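You operate a simulated robot arm through the tools that you are given. There is no shell and no other tool.

You run a simulated robot arm. Do the job below in one go: nothing can be reset, and whatever is moved stays where it is left.

## Task
Put things in order on the cart 72 padded top. At the end: the clear cup from the cart 72 padded top stands where the jar (marked "57") stood; the blue can from the cart 72 padded top is on the brown small taped carton (marked "Murelto"); the silver paint tin (marked "CLEANER") from the cart 72 padded top is on the silver steel tray; the jar from the cart 72 padded top stands where the silver paint tin stood; whatever was shut is shut again. Leave all else as you found it, and nothing knocked over. Set down upright: blue can, paint tin.
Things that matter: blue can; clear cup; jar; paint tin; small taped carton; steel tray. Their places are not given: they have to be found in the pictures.

The check looks at the end state, three seconds after you hand in, the way a careful person would. Anything else that was tipped, shoved, dropped, spilled or broken makes it a failure.

## Robot
A 7-joint arm with a two-finger parallel gripper, fixed in place. Base frame: the origin is at the foot of the arm, x ahead of it, y to its left, z up. Readings come in mm, degrees, newtons and seconds.
With the tool pointing down near the work surface it reaches from about 300 to 680 mm from the base axis. Its first joint turns from -66.0 to 66.0 degrees. Payload 1.57 kg.
The TCP is the grasp point between the finger pads, 30 mm short of the fingertips. In the tool frame z runs along the fingers and y along their closing line. The gripper opens to 110 mm. The fingers are 24 mm wide and 12 mm thick; the gripper's body (48 by 112 mm) begins 78 mm behind the TCP.
Orientation is told as [roll, pitch, yaw] about the base's x, y, z axes, in that order, counted from this pose: with the fingers straight down and closing along the base's y, the tool's x points along the base's -x, its y along +y and its z along -z.

## Interface
- The arm moves only by the tool drive_tool. Its argument "moves" is a list of rows, each a list of 2 entries, a list of its own where there are three numbers: the shift along the tool's x, y, z in mm, then the turn, a rotation vector about the tool's x, y, z in degrees. In form: [[[x, y, z], [wx, wy, wz]], ...]. A call has 1 to 20 rows; each row shifts and turns the commanded pose from where the row before left it, along the tool's axes as they then stand. "hand" is the closure in counts, from 0 (fully open) to 255 (shut), set as the call begins (left out, the last holds). Each row takes 0.2 s and may step no farther than 50 mm and 8.6 degrees from the row before; otherwise, or with a gripper value out of range, the whole call is refused. A pose out of reach is approached as far as the arm can. The call stops where the force on the tool passes 40 N (or 10 N more than at its start, if that is more) or the arm is blocked; 0.2 s more then pass. Each finger travels about 108 mm/s and halts on what it meets, pressing with about 26 N; the grip force reading is that of the motor and also rises with nothing between the fingers. The clock runs only during rows and for 0.2 s after the last one: add rows that do not move to give the fingers time. It gives the time, the measured TCP pose, the force on the tool (base axes), the opening and the grip force at its end, in the units of the frame above (readings bear some noise), with the torque about the TCP (base axes, N m) and any sound that the robot's microphone picked up, and new pictures: "pictures" is both (left out), scene, wrist or none.
- Cameras (640 x 400 px; columns grow to the right, rows downward): "scene" is fixed at [149.8, -381.8, 1412.5]; the picture's right is [0.89, -0.45, 0.00], its down [-0.23, -0.45, -0.86] and it looks along [0.39, 0.77, -0.51] (base axes); focal length 319 px, centre (320, 200). "wrist" rides on the gripper at [70, 16, -141] in the tool frame; the picture's right is [-0.23, 0.97, 0.00], its down [-0.86, -0.20, -0.48] and it looks along [-0.47, -0.11, 0.88] (tool axes); focal length 222 px, centre (320, 200).
- pixel_to_xyz(camera, pixels): for up to 12 pixels [column, row] of the newest picture of that camera ("zoom" is the newest enlarged one), the place [x, y, z] in the base frame of the surface seen there, good to about 3 mm. No time passes.
- inspect(camera, box): a new picture of the part [left, top, right, bottom] of that camera's present view, enlarged. No time passes.
- job_done(): hands the job in; it is judged then, once.

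Unless the task says otherwise, let go and move clear before handing in.

The tools are called after "Request:" as a command line: name --argument value ..., lists and objects as JSON in quotes. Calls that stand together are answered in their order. drive_tool: Moves the arm, as the interface text tells. Its arguments: {"type":"object","properties":{"moves":{"type":"array"},"hand":{"type":"number"},"pictures":{"type":"string","enum":["both","scene","wrist","none"]}},"required":["moves"]} The other tools are called the same way: pixel_to_xyz (camera, pixels) gives the place of the surface under pixels of a picture; inspect (camera, box) takes an enlarged picture of a part of a camera's view; job_done () hands the job in.

At the start:

```text
time_s: 0.0
ee_pos: [324.3, 159.4, 1221.0]
ee_rot: [-0.1, 0.0, -0.1]
contact_force: [0.3, -0.4, 0.3]
torque: [-0.02, 0.0, 0.0]
grip_width: 109.7
grip_force: 0.1
```

scene: 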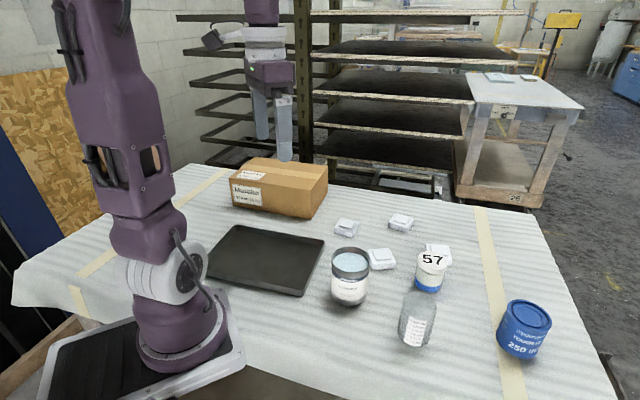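
wrist: 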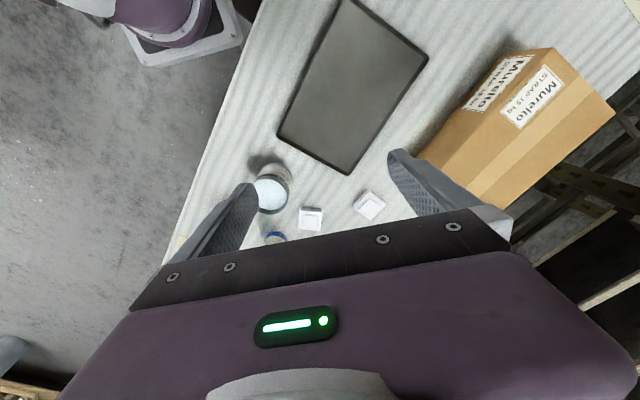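

The scene picture shows the tray at about (268,258), the carton at (278,187), the paint tin at (350,276), the jar "57" at (430,272), the clear cup at (415,320) and the blue can at (524,329). I'll zoom in and measure these places first.

Request:
inspect --camera "scene" --box '[300, 200, 460, 300]'

Request:
inspect --camera "scene" --box '[380, 240, 580, 365]'

Request:
pixel_to_xyz --camera "scene" --pixels '[[350, 262], [350, 295], [350, 303], [431, 259], [428, 289], [417, 300], [414, 344], [527, 314], [520, 355], [280, 175], [268, 258], [460, 320]]'

```text
4.00 times, centred on (380, 250) of scene
```

zoom: 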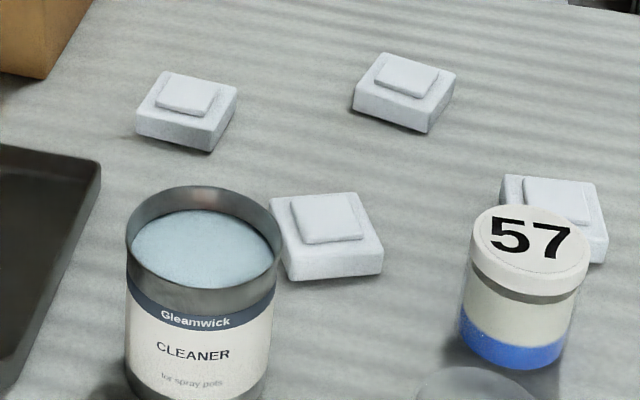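

```text
3.20 times, centred on (480, 302) of scene
```

zoom: 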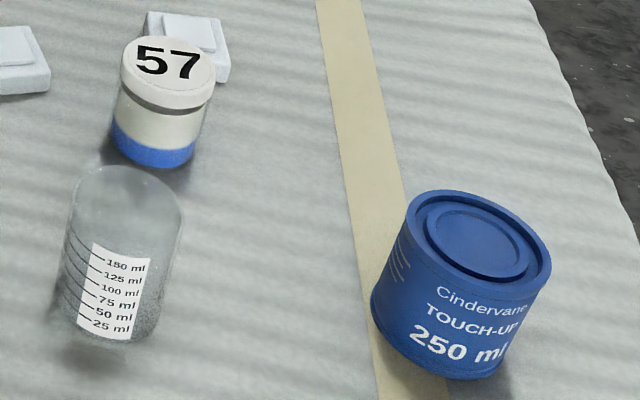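

```text
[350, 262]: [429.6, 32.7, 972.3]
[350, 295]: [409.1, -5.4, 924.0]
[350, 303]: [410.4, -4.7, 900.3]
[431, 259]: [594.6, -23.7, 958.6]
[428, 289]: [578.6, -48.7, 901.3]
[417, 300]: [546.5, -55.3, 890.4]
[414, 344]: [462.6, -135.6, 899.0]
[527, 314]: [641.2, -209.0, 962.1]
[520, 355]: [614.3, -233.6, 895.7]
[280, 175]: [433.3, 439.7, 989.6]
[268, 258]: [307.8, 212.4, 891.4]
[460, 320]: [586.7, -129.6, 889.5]
```

The tin is open with pale blue liquid in it, so it has to stay level. The tabletop is near z=889. I'll zoom in on the cup, can, carton and tray to get their outlines.

Request:
pixel_to_xyz --camera "scene" --pixels '[[210, 275], [240, 228], [324, 242], [302, 294], [270, 230], [260, 280], [232, 185], [265, 160], [326, 168], [300, 190], [305, 217], [265, 209]]'

Request:
inspect --camera "scene" --box '[190, 145, 350, 305]'

Request:
inspect --camera "scene" --box '[385, 240, 465, 360]'

```text
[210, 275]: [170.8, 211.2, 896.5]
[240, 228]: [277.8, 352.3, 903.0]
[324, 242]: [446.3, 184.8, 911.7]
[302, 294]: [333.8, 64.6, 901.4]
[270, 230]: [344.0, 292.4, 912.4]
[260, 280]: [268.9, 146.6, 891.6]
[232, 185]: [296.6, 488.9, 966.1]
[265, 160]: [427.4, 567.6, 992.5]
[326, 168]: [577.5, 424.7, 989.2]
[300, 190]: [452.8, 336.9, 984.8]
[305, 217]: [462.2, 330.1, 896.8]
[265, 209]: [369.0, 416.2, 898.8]
```

```text
2.50 times, centred on (270, 225) of scene
```

zoom: 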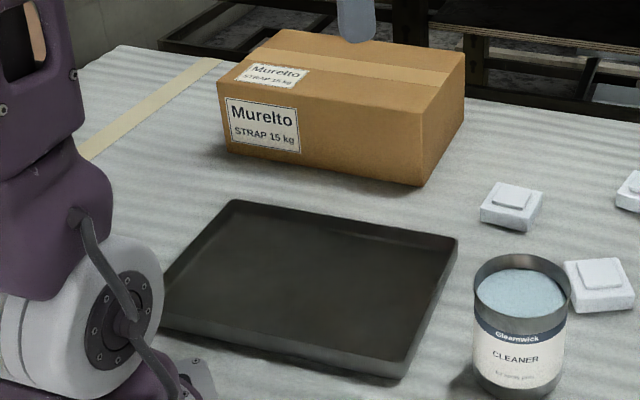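

```text
3.33 times, centred on (425, 300) of scene
```

zoom: 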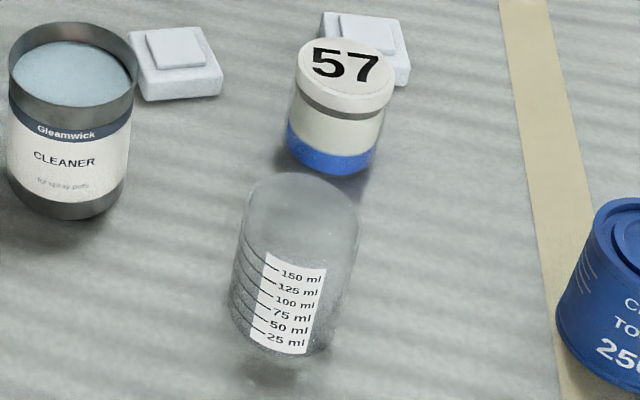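

The tray is at about (307,203), with rim z≈912 and floor z≈891. The carton top is at z≈989, centred near (438,453). I'll move the open hand over the tabletop objects so the wrist camera can see them from above.

Request:
drive_tool --moves '[[[-15.2, -35.8, 14.2], [0, 0, 0]], [[-15.2, -35.8, 14.2], [0, 0, 0]], [[-15.2, -35.8, 14.2], [0, 0, 0]], [[-15.2, -35.8, 14.2], [0, 0, 0]], [[-15.2, -35.8, 14.2], [0, 0, 0]], [[0, 0, 0], [0, 0, 0]], [[0, 0, 0], [0, 0, 0]]]' --hand 0 --pictures "both"

```text
time_s: 1.6
ee_pos: [401.1, -20.5, 1150.2]
ee_rot: [0.0, 0.1, 0.1]
contact_force: [-0.8, -0.4, -0.2]
torque: [-0.01, -0.02, 0.01]
grip_width: 109.9
grip_force: 0.0
```

scene: 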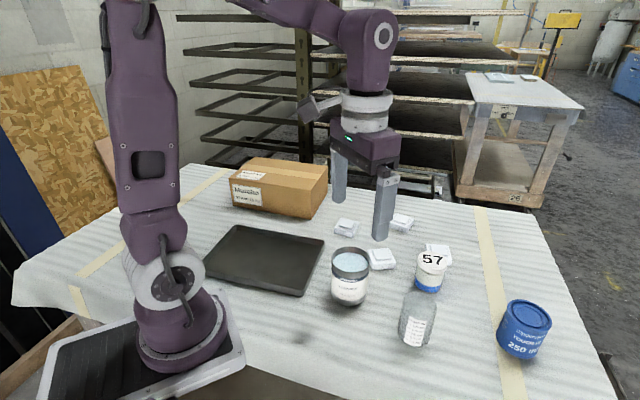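
wrist: 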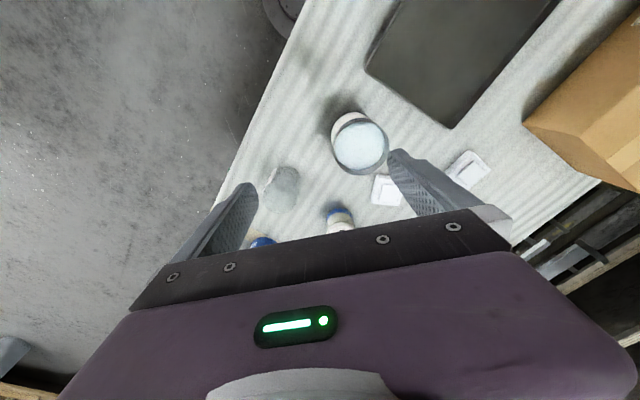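

The wrist picture shows the tin rim at (360,145), the cup at (282,188), the jar at (340,218) and the can at (262,242). I'll zoom in there to measure the outlines.

Request:
inspect --camera "wrist" --box '[230, 90, 430, 250]'

```text
2.50 times, centred on (330, 170) of wrist
```

zoom: 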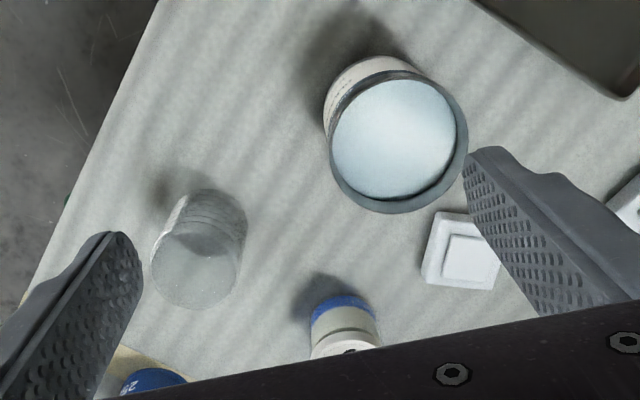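

Request:
pixel_to_xyz --camera "zoom" --pixels '[[399, 142], [464, 130], [464, 160], [440, 199], [398, 211], [360, 202], [334, 165], [352, 85], [195, 275], [160, 265], [225, 270], [195, 215]]'

Request:
pixel_to_xyz --camera "zoom" --pixels '[[340, 100], [330, 120], [240, 220], [175, 215], [345, 345], [345, 305], [315, 320], [375, 320], [325, 355], [365, 330], [430, 260], [150, 380]]'

```text
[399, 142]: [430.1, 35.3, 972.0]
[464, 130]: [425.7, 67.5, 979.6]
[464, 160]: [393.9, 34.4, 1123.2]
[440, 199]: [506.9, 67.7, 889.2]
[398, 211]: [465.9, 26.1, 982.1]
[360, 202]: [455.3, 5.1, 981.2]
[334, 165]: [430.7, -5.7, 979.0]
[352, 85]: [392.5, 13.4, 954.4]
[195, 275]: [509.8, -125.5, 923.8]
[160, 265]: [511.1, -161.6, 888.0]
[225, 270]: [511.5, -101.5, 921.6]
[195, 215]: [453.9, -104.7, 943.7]
```

```text
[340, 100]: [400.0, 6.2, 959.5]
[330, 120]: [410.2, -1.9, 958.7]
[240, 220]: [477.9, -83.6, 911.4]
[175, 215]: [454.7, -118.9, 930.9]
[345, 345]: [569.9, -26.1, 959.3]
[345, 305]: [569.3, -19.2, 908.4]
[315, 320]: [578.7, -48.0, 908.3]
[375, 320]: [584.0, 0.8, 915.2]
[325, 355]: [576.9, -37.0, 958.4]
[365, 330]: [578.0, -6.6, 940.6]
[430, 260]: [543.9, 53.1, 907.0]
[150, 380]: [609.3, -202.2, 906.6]
```

The rim points fit a circle centred near (427,31) with radius about 38 and its top at z≈981. I'll move above it and down to just over the rim, then check before descending further.

Request:
drive_tool --moves '[[[-13, 25.7, 0], [0, 0, 0]], [[-13, 25.7, 0], [0, 0, 0]], [[0, 0, 40], [0, 0, 0]], [[0, 0, 40], [0, 0, 0]], [[0, 0, 35], [0, 0, 0]], [[0, 0, 0], [0, 0, 0]], [[0, 0, 0], [0, 0, 0]]]' --hand 0 --pictures "both"

```text
time_s: 3.2
ee_pos: [425.8, 32.7, 1035.3]
ee_rot: [0.0, 0.0, 0.0]
contact_force: [-0.2, -0.4, 1.1]
torque: [0.0, 0.03, 0.04]
grip_width: 110.4
grip_force: 0.1
```

scene: 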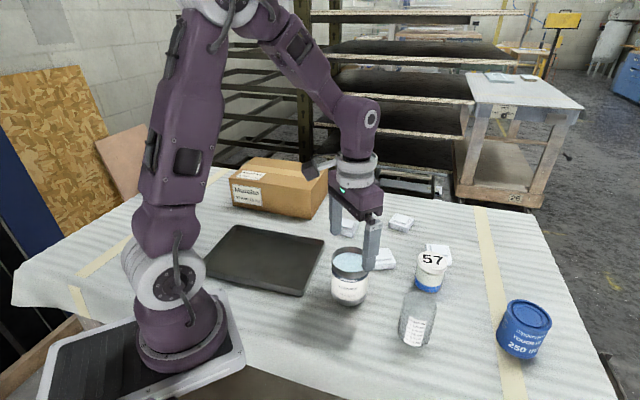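
wrist: 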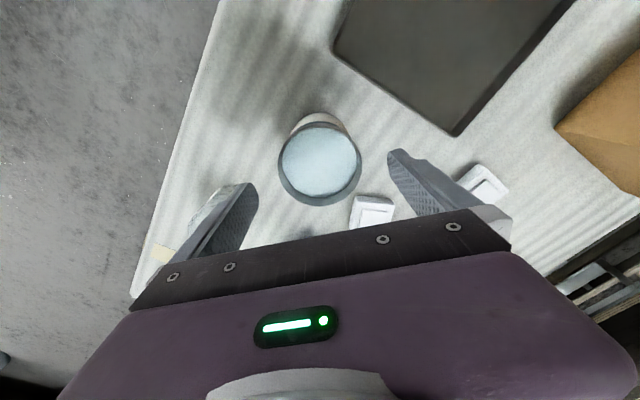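

The tin rim is at (320,163) in the wrist view, between the fingers. I'll recheck its centre with rim points before going down.

Request:
inspect --camera "wrist" --box '[220, 90, 420, 240]'

Request:
pixel_to_xyz --camera "wrist" --pixels '[[280, 172], [292, 191], [303, 200], [320, 204], [340, 198], [352, 185], [360, 165], [359, 155], [320, 165], [293, 128], [460, 130], [340, 45]]'

```text
2.67 times, centred on (320, 165) of wrist
```

zoom: 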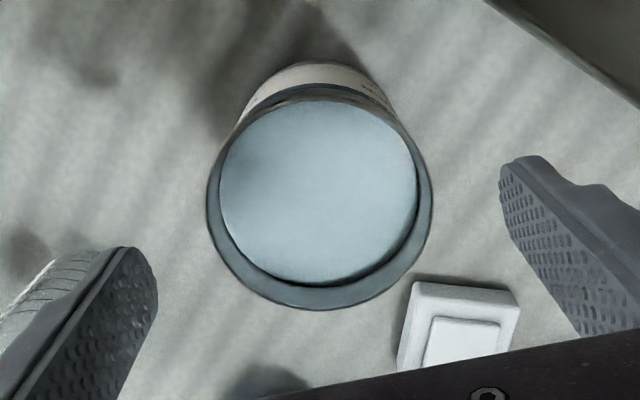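

```text
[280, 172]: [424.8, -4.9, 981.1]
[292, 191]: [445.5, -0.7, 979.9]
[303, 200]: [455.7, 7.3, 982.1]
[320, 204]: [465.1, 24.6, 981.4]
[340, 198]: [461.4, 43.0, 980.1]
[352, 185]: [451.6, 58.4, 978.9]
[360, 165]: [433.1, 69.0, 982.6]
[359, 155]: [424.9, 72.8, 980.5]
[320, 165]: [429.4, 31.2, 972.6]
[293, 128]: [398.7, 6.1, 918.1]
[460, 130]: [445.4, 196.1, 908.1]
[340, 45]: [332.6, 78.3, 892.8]
```

The refined tin centre is (426.5, 32.5) with radius about 38.5, and the hand is already centred on it. I'll lower to z≈933 and close gently on the tin wall.

Request:
drive_tool --moves '[[[0, 0, 30], [0, 0, 0]], [[0, 0, 30], [0, 0, 0]], [[0, 0, 25], [0, 0, 0]], [[0, 0, 17], [0, 0, 0]], [[0, 0, 0], [0, 0, 0]]]' --hand 0 --pictures "both"

```text
time_s: 4.4
ee_pos: [426.3, 31.7, 932.6]
ee_rot: [0.0, 0.1, 0.0]
contact_force: [-0.2, 0.2, 0.4]
torque: [-0.01, 0.04, -0.01]
grip_width: 110.0
grip_force: 0.1
```

scene: 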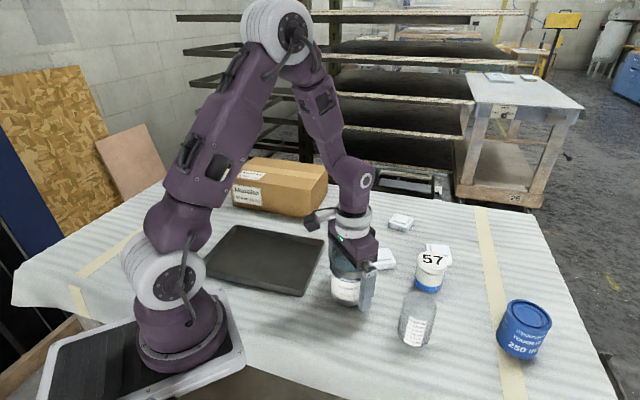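
wrist: 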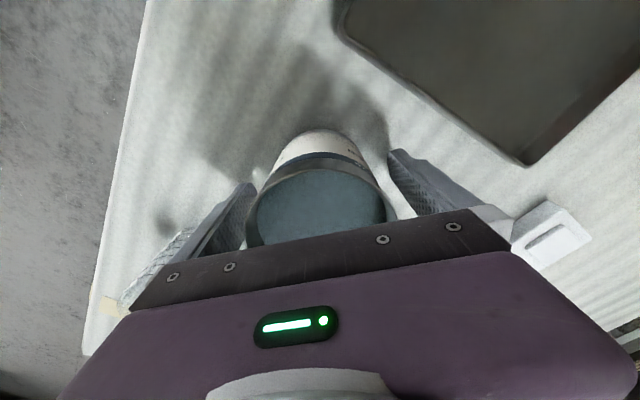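

The fingers straddle the tin with no contact. I'll close onto it now and watch the width.

Request:
drive_tool --moves '[[[0, 0, 0], [0, 0, 0]], [[0, 0, 0], [0, 0, 0]], [[0, 0, 0], [0, 0, 0]], [[0, 0, 0], [0, 0, 0]]]' --hand 130 --pictures "wrist"

```text
time_s: 5.4
ee_pos: [426.4, 31.1, 933.0]
ee_rot: [-0.1, -0.1, -0.1]
contact_force: [0.2, 0.8, 0.1]
torque: [-0.05, -0.06, 0.04]
grip_width: 78.3
grip_force: 25.5
```

wrist: 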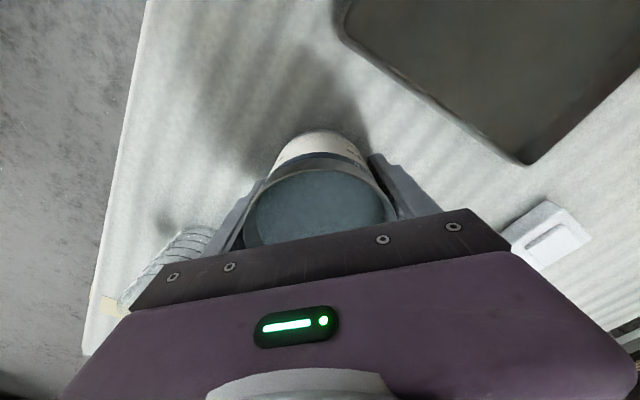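

The tin is held at 78.3 mm wide with 25.5 N. I'll lift it slowly with a gentle ramp so the liquid stays calm.

Request:
drive_tool --moves '[[[0, 0, -2], [0, 0, 0]], [[0, 0, -4], [0, 0, 0]], [[0, 0, -7], [0, 0, 0]], [[0, 0, -10], [0, 0, 0]], [[0, 0, -10], [0, 0, 0]], [[0, 0, -10], [0, 0, 0]], [[0, 0, -8], [0, 0, 0]], [[0, 0, -5], [0, 0, 0]], [[0, 0, -3], [0, 0, 0]], [[0, 0, 0], [0, 0, 0]]]' --pictures "both"

```text
time_s: 7.6
ee_pos: [427.9, 30.4, 992.1]
ee_rot: [0.0, 0.0, -0.1]
contact_force: [0.5, 0.0, -4.6]
torque: [0.0, 0.01, 0.02]
grip_width: 78.4
grip_force: 25.6
```

scene: 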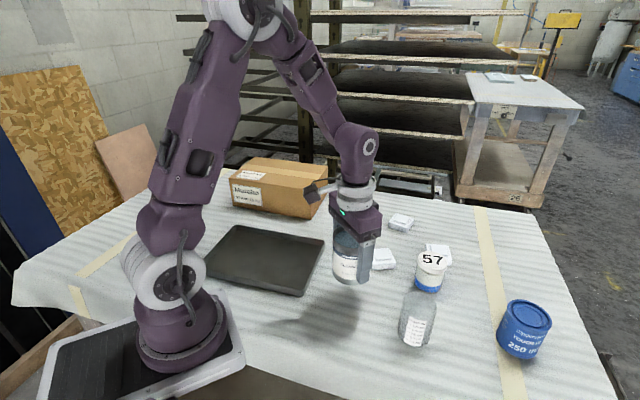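
wrist: 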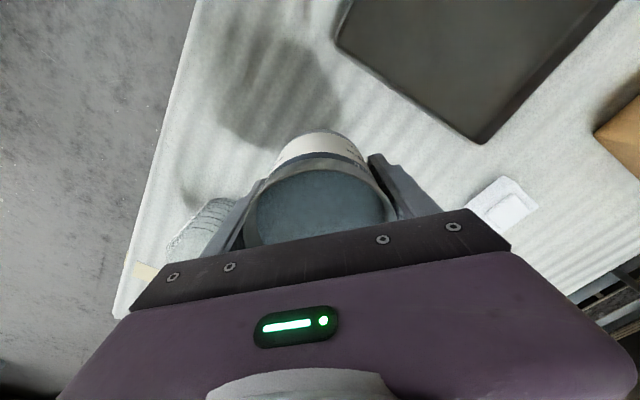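

The tin is lifted and steady (about 0.47 kg). I'll carry it level at this height to above the tray's middle at about (312,204).

Request:
drive_tool --moves '[[[2.3, 3.5, 0], [0, 0, 0]], [[5.8, 8.7, 0], [0, 0, 0]], [[9.3, 13.9, 0], [0, 0, 0]], [[11.6, 17.4, 0], [0, 0, 0]], [[13.9, 20.8, 0], [0, 0, 0]], [[15.1, 22.6, 0], [0, 0, 0]], [[15.1, 22.6, 0], [0, 0, 0]], [[13.9, 20.8, 0], [0, 0, 0]], [[11.6, 17.4, 0], [0, 0, 0]], [[9.3, 13.9, 0], [0, 0, 0]], [[5.8, 8.7, 0], [0, 0, 0]], [[2.3, 3.5, 0], [0, 0, 0]], [[0, 0, 0], [0, 0, 0]], [[0, 0, 0], [0, 0, 0]]]' --pictures "both"

```text
time_s: 10.6
ee_pos: [311.1, 204.4, 991.7]
ee_rot: [0.0, 0.0, 0.0]
contact_force: [-0.6, 0.2, -3.2]
torque: [-0.01, 0.01, 0.0]
grip_width: 78.1
grip_force: 26.0
```

scene: 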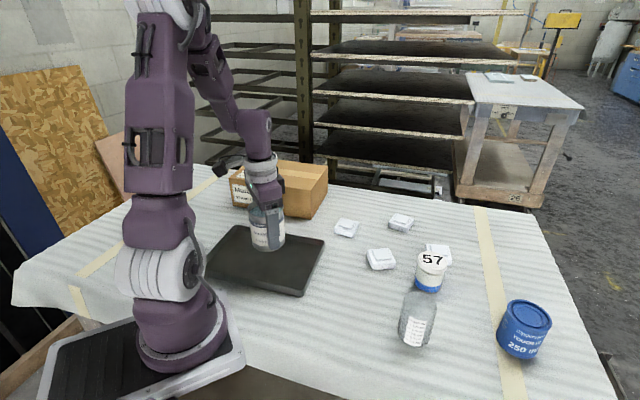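
wrist: 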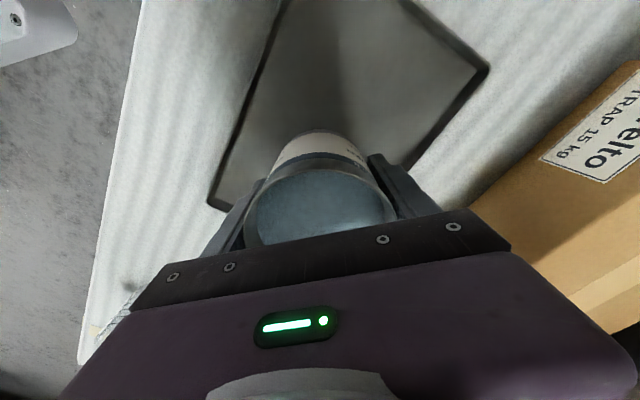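

The tin is above the tray. I'll measure the tray's corners from the wrist view, near (212,205) and (485,68), to confirm it is centred and to get the floor height.

Request:
pixel_to_xyz --camera "wrist" --pixels '[[214, 203], [484, 70], [300, 90], [380, 100], [240, 185], [400, 155], [262, 80], [430, 40], [420, 140], [350, 60]]'

Request:
pixel_to_xyz --camera "scene" --pixels '[[323, 241], [303, 293], [240, 227], [208, 277], [310, 250], [295, 275], [235, 270], [300, 240]]'

```text
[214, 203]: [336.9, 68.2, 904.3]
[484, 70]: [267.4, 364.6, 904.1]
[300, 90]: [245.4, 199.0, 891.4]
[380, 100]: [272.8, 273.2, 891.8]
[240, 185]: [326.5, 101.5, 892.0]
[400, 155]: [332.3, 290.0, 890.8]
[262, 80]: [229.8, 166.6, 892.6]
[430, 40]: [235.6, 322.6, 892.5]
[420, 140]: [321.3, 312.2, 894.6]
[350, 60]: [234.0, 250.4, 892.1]
```

```text
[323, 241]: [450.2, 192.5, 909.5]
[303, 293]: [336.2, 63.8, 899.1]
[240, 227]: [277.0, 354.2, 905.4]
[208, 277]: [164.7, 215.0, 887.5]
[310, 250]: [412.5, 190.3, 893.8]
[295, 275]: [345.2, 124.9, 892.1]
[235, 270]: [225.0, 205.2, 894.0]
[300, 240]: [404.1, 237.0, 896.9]
```

The tray's centre is about (306,208) with its floor at z≈892, so the tin is well placed. I'll lower it gently to just above the floor.

Request:
drive_tool --moves '[[[0, 0, 3], [0, 0, 0]], [[0, 0, 6], [0, 0, 0]], [[0, 0, 9], [0, 0, 0]], [[0, 0, 10], [0, 0, 0]], [[0, 0, 9], [0, 0, 0]], [[0, 0, 7], [0, 0, 0]], [[0, 0, 4], [0, 0, 0]], [[0, 0, 3], [0, 0, 0]], [[0, 0, 0], [0, 0, 0]]]' --pictures "scene"

```text
time_s: 12.6
ee_pos: [310.3, 204.8, 939.6]
ee_rot: [0.0, 0.0, 0.0]
contact_force: [-0.2, 1.0, -4.9]
torque: [-0.03, 0.02, 0.0]
grip_width: 78.1
grip_force: 26.1
```

scene: 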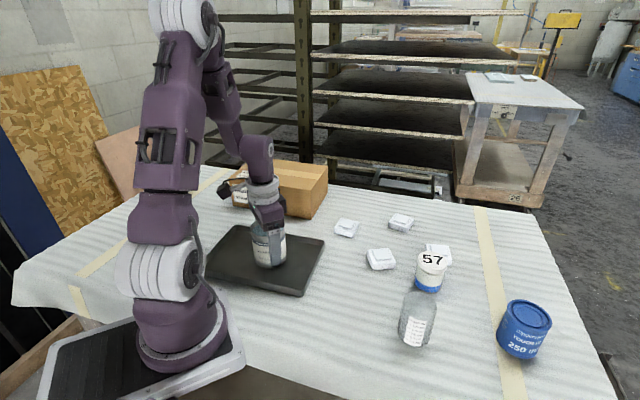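

The weight still hangs from the hand (-4.9 N), so it isn't touching yet. I'll lower in millimetre steps and look for contact.

Request:
drive_tool --moves '[[[0, 0, 1], [0, 0, 0]], [[0, 0, 1], [0, 0, 0]], [[0, 0, 0], [0, 0, 0]]]' --pictures "none"

```text
time_s: 13.4
ee_pos: [310.4, 205.2, 939.6]
ee_rot: [0.0, 0.0, 0.0]
contact_force: [0.4, -0.5, -4.6]
torque: [0.01, 0.0, 0.02]
grip_width: 78.1
grip_force: 26.3
```

Request:
drive_tool --moves '[[[0, 0, 1], [0, 0, 0]], [[0, 0, 1], [0, 0, 0]], [[0, 0, 0], [0, 0, 0]]]' --pictures "none"

```text
time_s: 14.2
ee_pos: [311.7, 204.7, 936.2]
ee_rot: [0.1, -0.1, 0.0]
contact_force: [2.4, -0.3, 22.5]
torque: [0.0, 0.04, 0.16]
grip_width: 78.0
grip_force: 26.6
```

Contact was made at z≈936 (+22.5 N). I'll ease off slightly and then open the fingers to about 95 mm.

Request:
drive_tool --moves '[[[0, 0, -0.7], [0, 0, 0]], [[0, 0, 0], [0, 0, 0]]]' --pictures "none"

Request:
drive_tool --moves '[[[0, 0, 0], [0, 0, 0]], [[0, 0, 0], [0, 0, 0]]]' --hand 30 --pictures "both"

```text
time_s: 14.8
ee_pos: [312.3, 205.3, 936.8]
ee_rot: [-0.1, 0.1, 0.0]
contact_force: [-0.4, 1.3, -2.1]
torque: [0.11, -0.08, 0.02]
grip_width: 78.2
grip_force: 25.5
```

```text
time_s: 15.4
ee_pos: [310.5, 206.4, 936.0]
ee_rot: [0.0, 0.0, -0.1]
contact_force: [0.5, -0.4, -0.3]
torque: [0.0, 0.03, 0.0]
grip_width: 97.2
grip_force: 0.1
```

scene: 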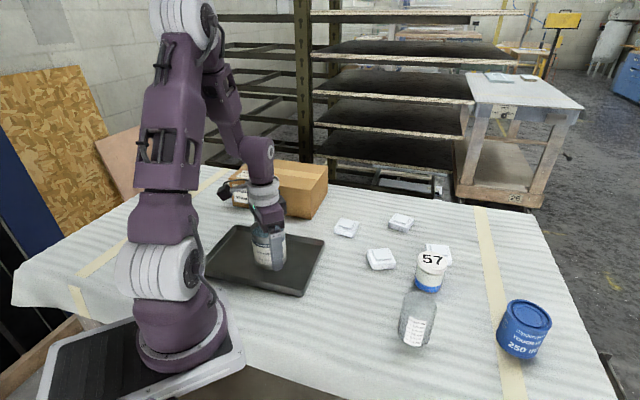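
wrist: 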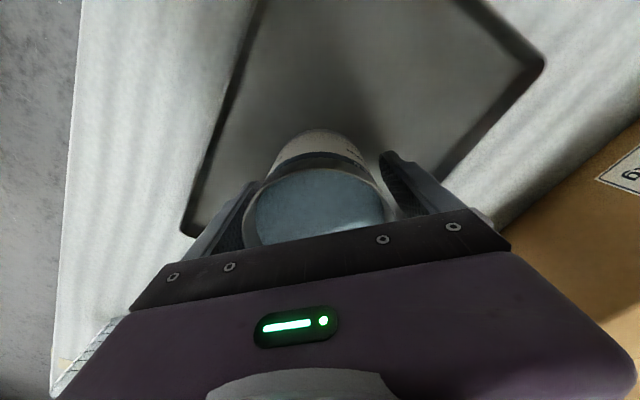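

The tin is standing in the tray and the fingers are clear of it (97 mm). I'll rise straight up, slowly at first.

Request:
drive_tool --moves '[[[0, 0, -6], [0, 0, 0]], [[0, 0, -14], [0, 0, 0]], [[0, 0, -25], [0, 0, 0]], [[0, 0, -35], [0, 0, 0]], [[0, 0, -45], [0, 0, 0]], [[0, 0, -45], [0, 0, 0]], [[0, 0, 0], [0, 0, 0]]]' --pictures "both"

Request:
inspect --camera "scene" --box '[400, 240, 480, 310]'

```text
time_s: 17.0
ee_pos: [310.8, 205.5, 1107.2]
ee_rot: [0.0, 0.0, 0.0]
contact_force: [-0.6, -0.1, 0.4]
torque: [-0.02, 0.02, -0.02]
grip_width: 97.2
grip_force: 0.1
```

scene: 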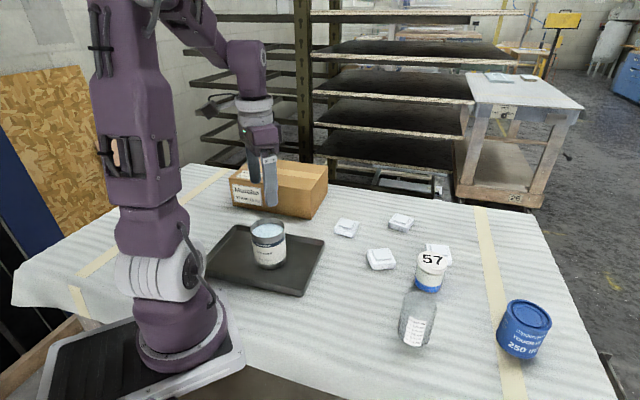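
wrist: 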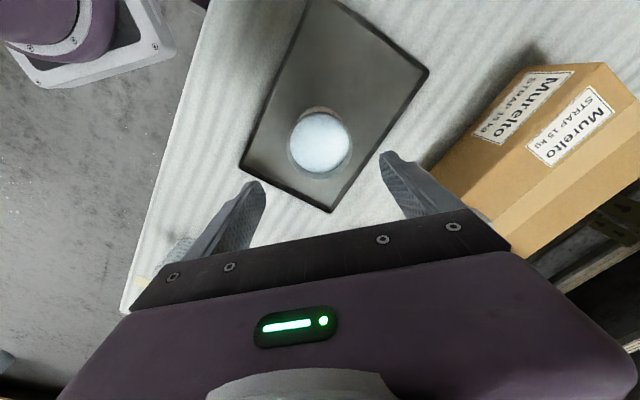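

```text
5.71 times, centred on (440, 275) of scene
```

zoom: 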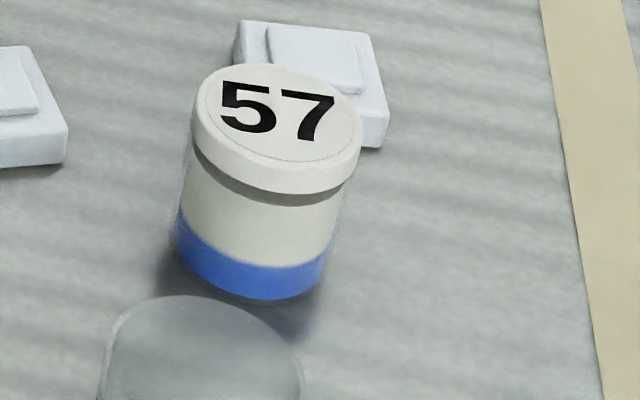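

The tin stands upright in the tray at (269,245), and the wrist view at (321,145) agrees. The jar's lid looks slightly wider than its body. I'll fly high over to the jar and look down on it and the cup.

Request:
drive_tool --moves '[[[-35, -28.8, 2], [0, 0, 0]], [[-35, -28.8, 2], [0, 0, 0]], [[-35, -28.8, 2], [0, 0, 0]], [[-35, -28.8, 2], [0, 0, 0]], [[-35, -28.8, 2], [0, 0, 0]], [[-35, -28.8, 2], [0, 0, 0]], [[-35, -28.8, 2], [0, 0, 0]], [[-35, -28.8, 2], [0, 0, 0]], [[0, 0, 0], [0, 0, 0]], [[0, 0, 0], [0, 0, 0]]]' --hand 0 --pictures "both"

Request:
inspect --camera "wrist" --box '[220, 80, 420, 230]'

```text
time_s: 19.2
ee_pos: [590.6, -23.4, 1090.5]
ee_rot: [0.0, 0.0, 0.0]
contact_force: [-1.0, 0.0, -1.0]
torque: [0.01, 0.0, 0.02]
grip_width: 110.2
grip_force: 0.1
```

scene: 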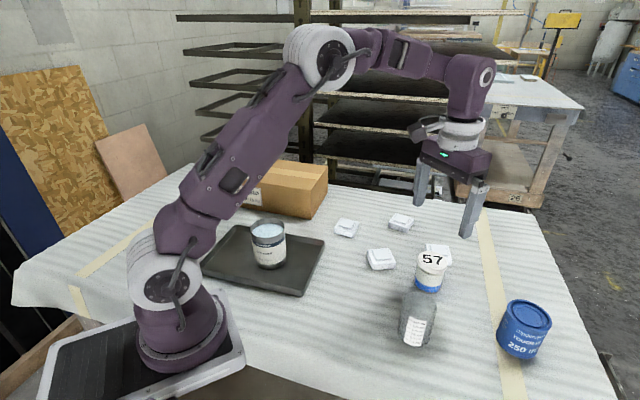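
wrist: 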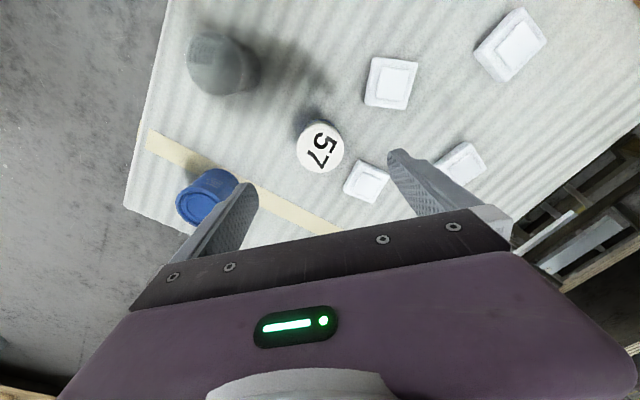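

```text
2.67 times, centred on (320, 155) of wrist
```

zoom: 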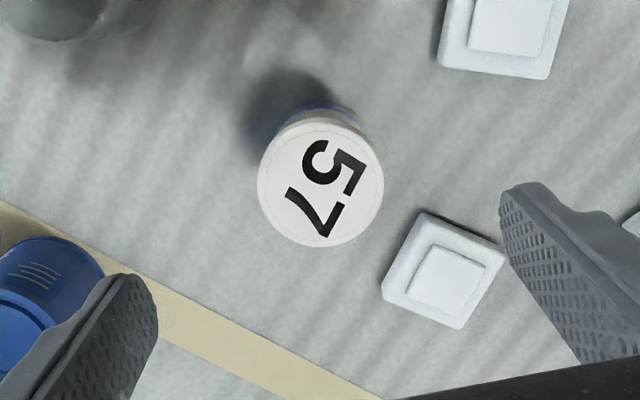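

The jar lid is at (320,147) in the wrist view, with a white block close by at (366,181). I'll measure the lid rim, the block and the cup.

Request:
pixel_to_xyz --camera "zoom" --pixels '[[320, 183], [262, 183], [379, 183], [320, 125], [320, 243], [277, 223], [363, 223], [385, 292], [422, 213], [460, 325], [505, 243], [400, 240]]'

Request:
inspect --camera "wrist" --box '[150, 10, 310, 110]'

```text
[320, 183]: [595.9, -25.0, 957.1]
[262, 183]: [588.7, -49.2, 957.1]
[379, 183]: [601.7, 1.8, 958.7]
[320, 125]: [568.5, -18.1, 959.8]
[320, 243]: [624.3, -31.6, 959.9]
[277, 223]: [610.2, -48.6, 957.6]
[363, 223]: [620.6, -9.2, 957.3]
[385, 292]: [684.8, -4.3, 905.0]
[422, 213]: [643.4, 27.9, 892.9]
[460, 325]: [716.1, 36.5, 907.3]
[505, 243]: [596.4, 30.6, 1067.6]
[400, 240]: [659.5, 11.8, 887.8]
```

```text
4.00 times, centred on (230, 60) of wrist
```

zoom: 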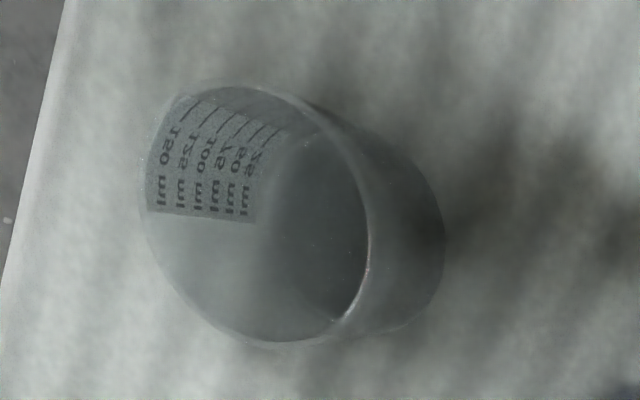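

The lid centre is (596,-24.5) with radius about 30 and its top at z≈959. The nearest block corner is at (643,28), clear of the finger path. I'll centre over the jar and lower so the pads are level with the lid's side.

Request:
drive_tool --moves '[[[-5.7, 0.5, 10], [0, 0, 0]], [[0, 0, 35], [0, 0, 0]], [[0, 0, 35], [0, 0, 0]], [[0, 0, 30], [0, 0, 0]], [[0, 0, 20], [0, 0, 0]], [[0, 0, 12], [0, 0, 0]], [[0, 0, 0], [0, 0, 0]]]' --hand 0 --pictures "both"

```text
time_s: 20.8
ee_pos: [597.9, -25.8, 949.0]
ee_rot: [0.1, 0.0, 0.0]
contact_force: [-0.7, 0.1, 0.4]
torque: [0.0, 0.04, -0.03]
grip_width: 110.4
grip_force: 0.1
```

scene: 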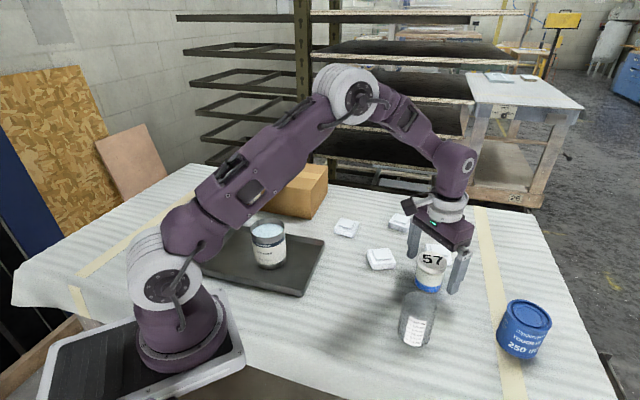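
wrist: 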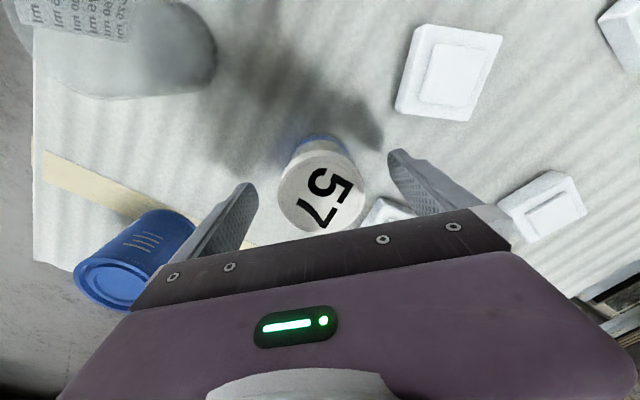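

The jar is centred between the fingers. I'll close on the lid's side wall now.

Request:
drive_tool --moves '[[[0, 0, 0], [0, 0, 0]], [[0, 0, 0], [0, 0, 0]], [[0, 0, 0], [0, 0, 0]], [[0, 0, 0], [0, 0, 0]]]' --hand 160 --pictures "both"

Request:
inspect --camera "wrist" --box '[220, 100, 420, 250]'

Request:
inspect --camera "scene" --box '[390, 190, 490, 310]'

```text
time_s: 21.8
ee_pos: [597.0, -25.8, 949.9]
ee_rot: [0.0, 0.0, 0.0]
contact_force: [-0.1, 0.6, -0.1]
torque: [0.0, 0.01, 0.05]
grip_width: 59.0
grip_force: 26.4
```

scene: 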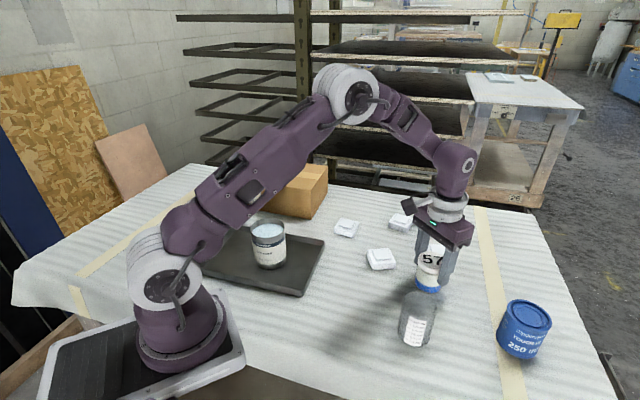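
wrist: 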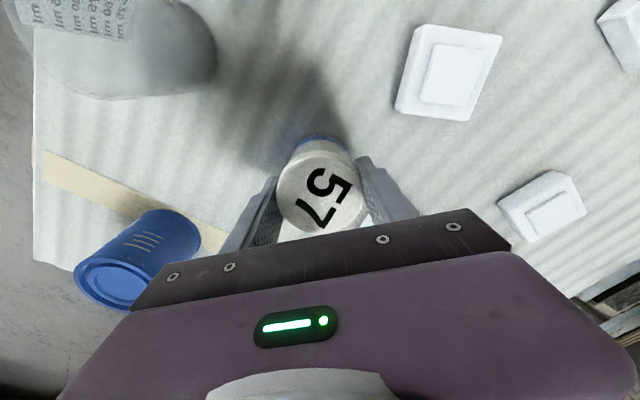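

```text
2.67 times, centred on (320, 175) of wrist
```

zoom: 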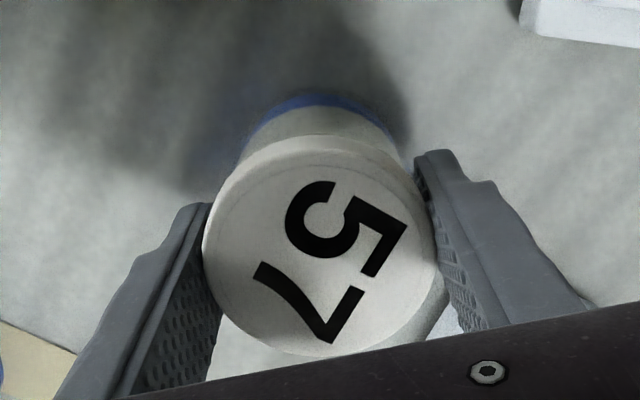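

```text
3.33 times, centred on (440, 250) of scene
```

zoom: 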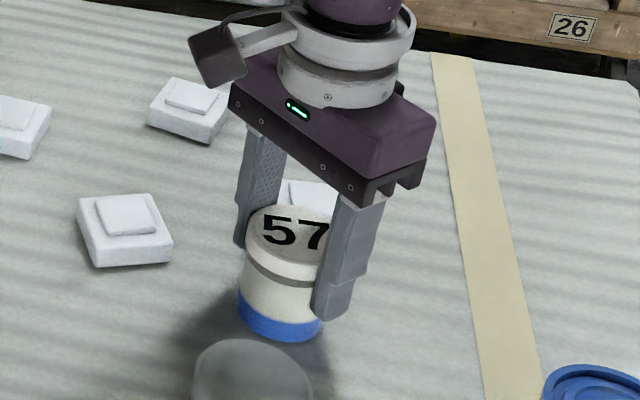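

The lid is gripped at 59.0 mm wide. I'll make a small 6 mm test lift and check that the whole jar comes up with its lid on.

Request:
drive_tool --moves '[[[0, 0, -1], [0, 0, 0]], [[0, 0, -2], [0, 0, 0]], [[0, 0, -2], [0, 0, 0]], [[0, 0, -1], [0, 0, 0]], [[0, 0, 0], [0, 0, 0]]]' --pictures "both"

Request:
inspect --camera "wrist" --box '[220, 100, 420, 250]'

Request:
inspect --camera "scene" --box '[390, 190, 490, 310]'

```text
time_s: 23.0
ee_pos: [596.5, -25.2, 954.6]
ee_rot: [0.0, 0.0, 0.0]
contact_force: [0.5, 0.5, -3.0]
torque: [-0.02, -0.04, 0.01]
grip_width: 58.9
grip_force: 25.8
```

scene: 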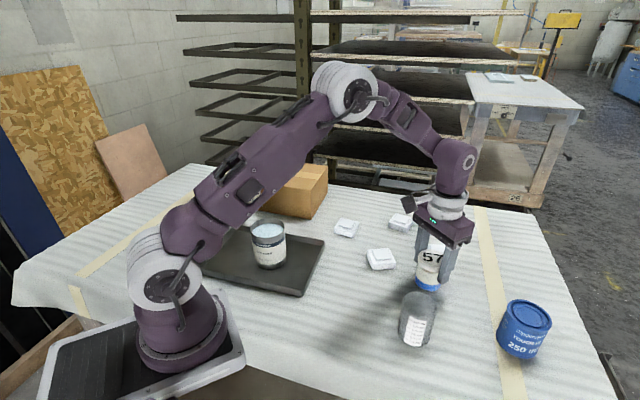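
wrist: 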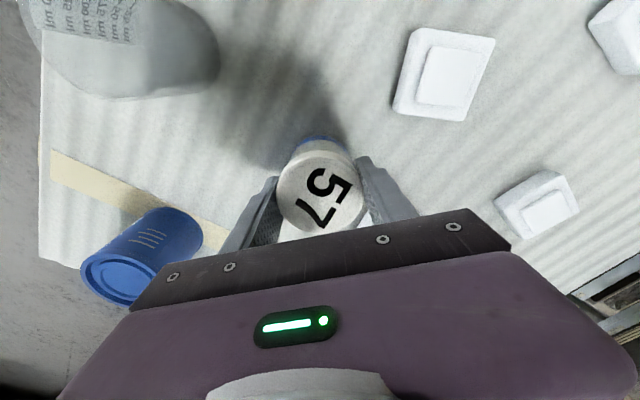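

```text
2.67 times, centred on (320, 175) of wrist
```

zoom: 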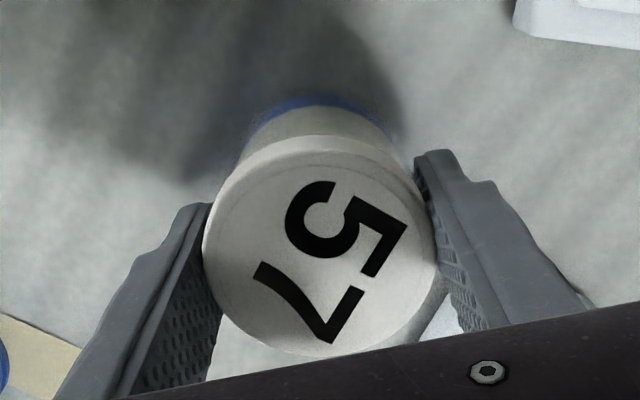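

```text
3.33 times, centred on (440, 250) of scene
```

zoom: 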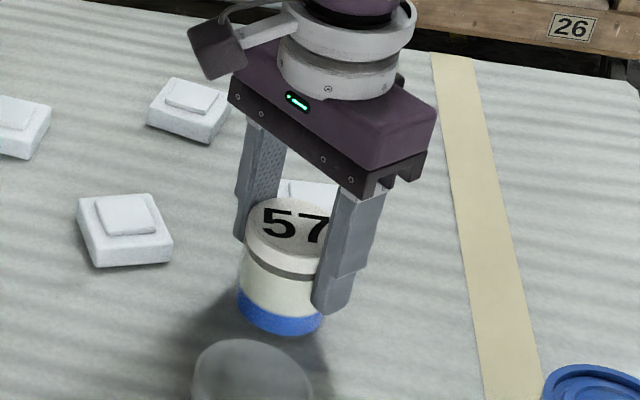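

The force is -3 N and the blue-bottomed body rose with the lid, so the jar is held whole. I'll lift it higher and carry it smoothly to the tin's old place at (426.5, 32.3).

Request:
drive_tool --moves '[[[0, 0, -4], [0, 0, 0]], [[0, 0, -8], [0, 0, 0]], [[0, 0, -12], [0, 0, 0]], [[0, 0, -13], [0, 0, 0]], [[0, 0, -10], [0, 0, 0]], [[0, 0, -6], [0, 0, 0]], [[0, 0, -2], [0, 0, 0]], [[3.4, 1.1, 0], [0, 0, 0]], [[8.5, 2.8, 0], [0, 0, 0]], [[13.6, 4.5, 0], [0, 0, 0]], [[17, 5.7, 0], [0, 0, 0]], [[20.3, 6.8, 0], [0, 0, 0]], [[22, 7.4, 0], [0, 0, 0]], [[22, 7.4, 0], [0, 0, 0]], [[20.3, 6.8, 0], [0, 0, 0]], [[17, 5.7, 0], [0, 0, 0]], [[13.6, 4.5, 0], [0, 0, 0]], [[8.5, 2.8, 0], [0, 0, 0]], [[3.4, 1.3, 0], [0, 0, 0]], [[0, 0, 0], [0, 0, 0]]]' --pictures "both"

```text
time_s: 27.2
ee_pos: [427.7, 33.1, 1009.8]
ee_rot: [0.2, 0.0, -0.1]
contact_force: [-0.5, -0.5, -1.9]
torque: [-0.01, -0.01, -0.02]
grip_width: 59.3
grip_force: 25.7
```

scene: 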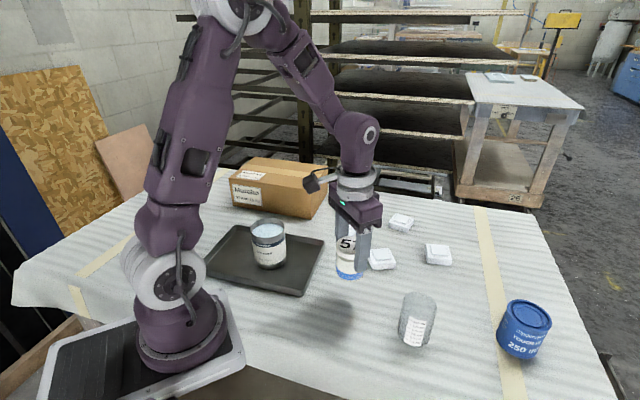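
wrist: 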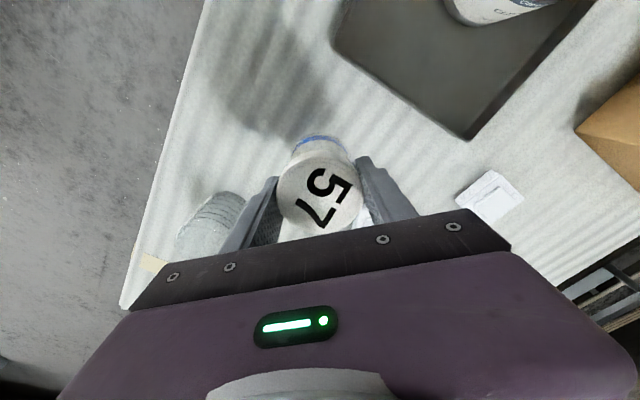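

The jar is over the tin's old spot. It was picked at z≈948.7, so I'll lower to about 4 mm above that and then creep down to contact.

Request:
drive_tool --moves '[[[0, 0, 4], [0, 0, 0]], [[0, 0, 9], [0, 0, 0]], [[0, 0, 12], [0, 0, 0]], [[0, 0, 12], [0, 0, 0]], [[0, 0, 10], [0, 0, 0]], [[0, 0, 6], [0, 0, 0]], [[0, 0, 4], [0, 0, 0]], [[0, 0, 0], [0, 0, 0]]]' --pictures "none"

Request:
drive_tool --moves '[[[0, 0, 1], [0, 0, 0]], [[0, 0, 1], [0, 0, 0]], [[0, 0, 0], [0, 0, 0]]]' --pictures "none"

```text
time_s: 29.0
ee_pos: [427.8, 29.7, 953.2]
ee_rot: [0.0, -0.1, 0.0]
contact_force: [-0.2, -0.3, -1.7]
torque: [-0.03, -0.03, -0.01]
grip_width: 58.9
grip_force: 26.0
```

```text
time_s: 29.8
ee_pos: [427.4, 32.1, 950.7]
ee_rot: [-0.1, 0.1, -0.1]
contact_force: [0.6, -0.2, -2.6]
torque: [0.0, 0.0, 0.05]
grip_width: 59.0
grip_force: 26.0
```

The jar is still hanging free (-2.6 N) at z≈950.7. I'll creep down further.

Request:
drive_tool --moves '[[[0, 0, 0.8], [0, 0, 0]], [[0, 0, 0.8], [0, 0, 0]], [[0, 0, 0], [0, 0, 0]]]' --pictures "none"

```text
time_s: 30.6
ee_pos: [427.9, 31.2, 949.5]
ee_rot: [0.0, 0.0, 0.0]
contact_force: [1.0, -0.5, 6.8]
torque: [-0.01, 0.13, 0.05]
grip_width: 59.0
grip_force: 26.2
```

Light contact (+6.8 N). I'll open the fingers to let go.

Request:
drive_tool --moves '[[[0, 0, 0], [0, 0, 0]], [[0, 0, 0], [0, 0, 0]], [[0, 0, 0], [0, 0, 0]]]' --hand 40 --pictures "both"

Request:
inspect --camera "wrist" --box '[220, 100, 420, 250]'

```text
time_s: 31.4
ee_pos: [427.1, 32.0, 949.2]
ee_rot: [0.0, 0.0, 0.1]
contact_force: [-0.8, -0.2, 1.0]
torque: [-0.02, -0.01, 0.04]
grip_width: 92.7
grip_force: 0.0
```

scene: 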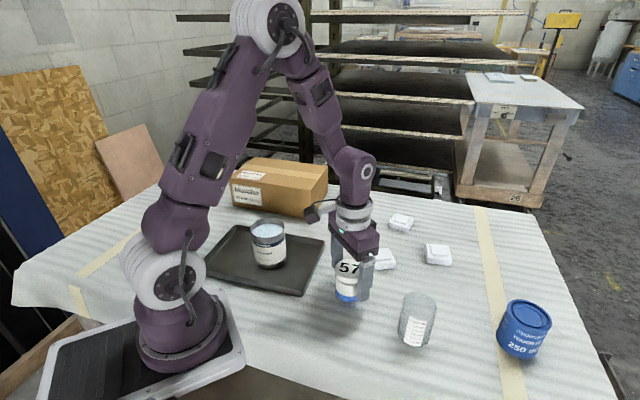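
wrist: 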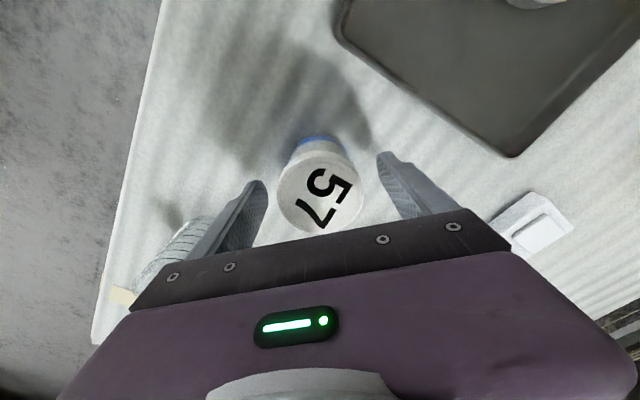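

```text
2.67 times, centred on (320, 175) of wrist
```

zoom: 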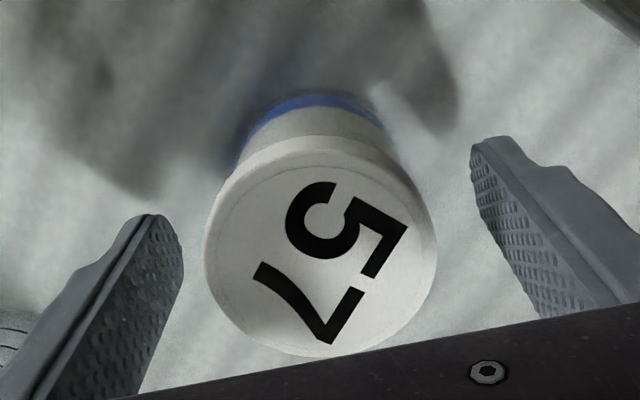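

The jar stands released at the tin's old spot with its lid on. I'll rise straight up and then move over the cup to look down on it.

Request:
drive_tool --moves '[[[0, 0, -6], [0, 0, 0]], [[0, 0, -20], [0, 0, 0]], [[0, 0, -40], [0, 0, 0]], [[0, 0, -40], [0, 0, 0]], [[0, 0, -40], [0, 0, 0]], [[-13.4, -37.6, 0], [0, 0, 0]], [[-13.4, -37.6, 0], [0, 0, 0]], [[-13.4, -37.6, 0], [0, 0, 0]], [[-13.4, -37.6, 0], [0, 0, 0]], [[0, 0, 0], [0, 0, 0]], [[0, 0, 0], [0, 0, 0]]]' --hand 0 --pictures "both"

Request:
inspect --camera "wrist" --box '[220, 80, 420, 230]'

```text
time_s: 33.8
ee_pos: [480.3, -118.8, 1094.9]
ee_rot: [0.0, -0.1, 0.0]
contact_force: [0.5, 0.3, 0.0]
torque: [0.03, 0.05, -0.02]
grip_width: 109.9
grip_force: 0.1
```

scene: 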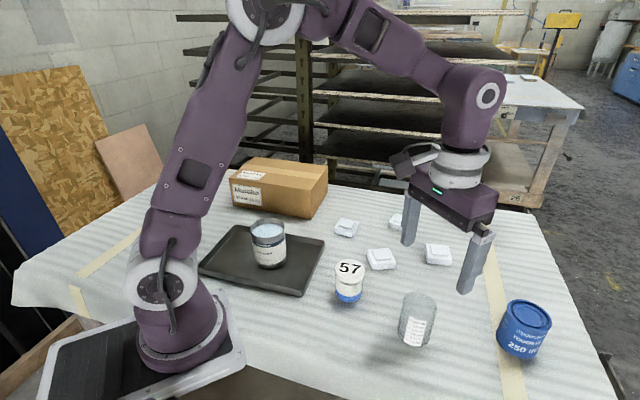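
wrist: 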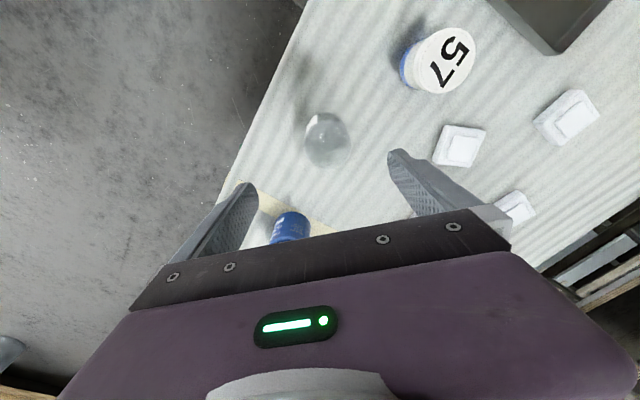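

```text
2.67 times, centred on (320, 155) of wrist
```

zoom: 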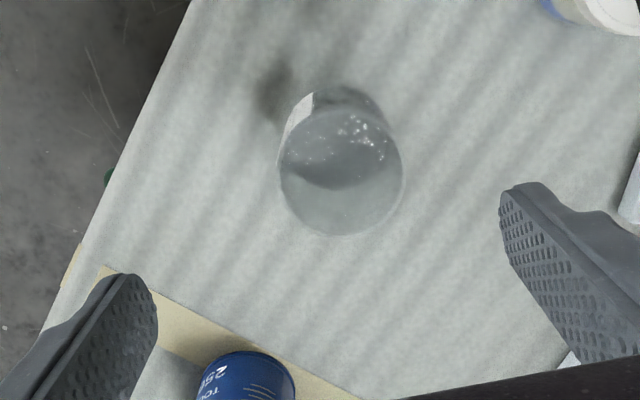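

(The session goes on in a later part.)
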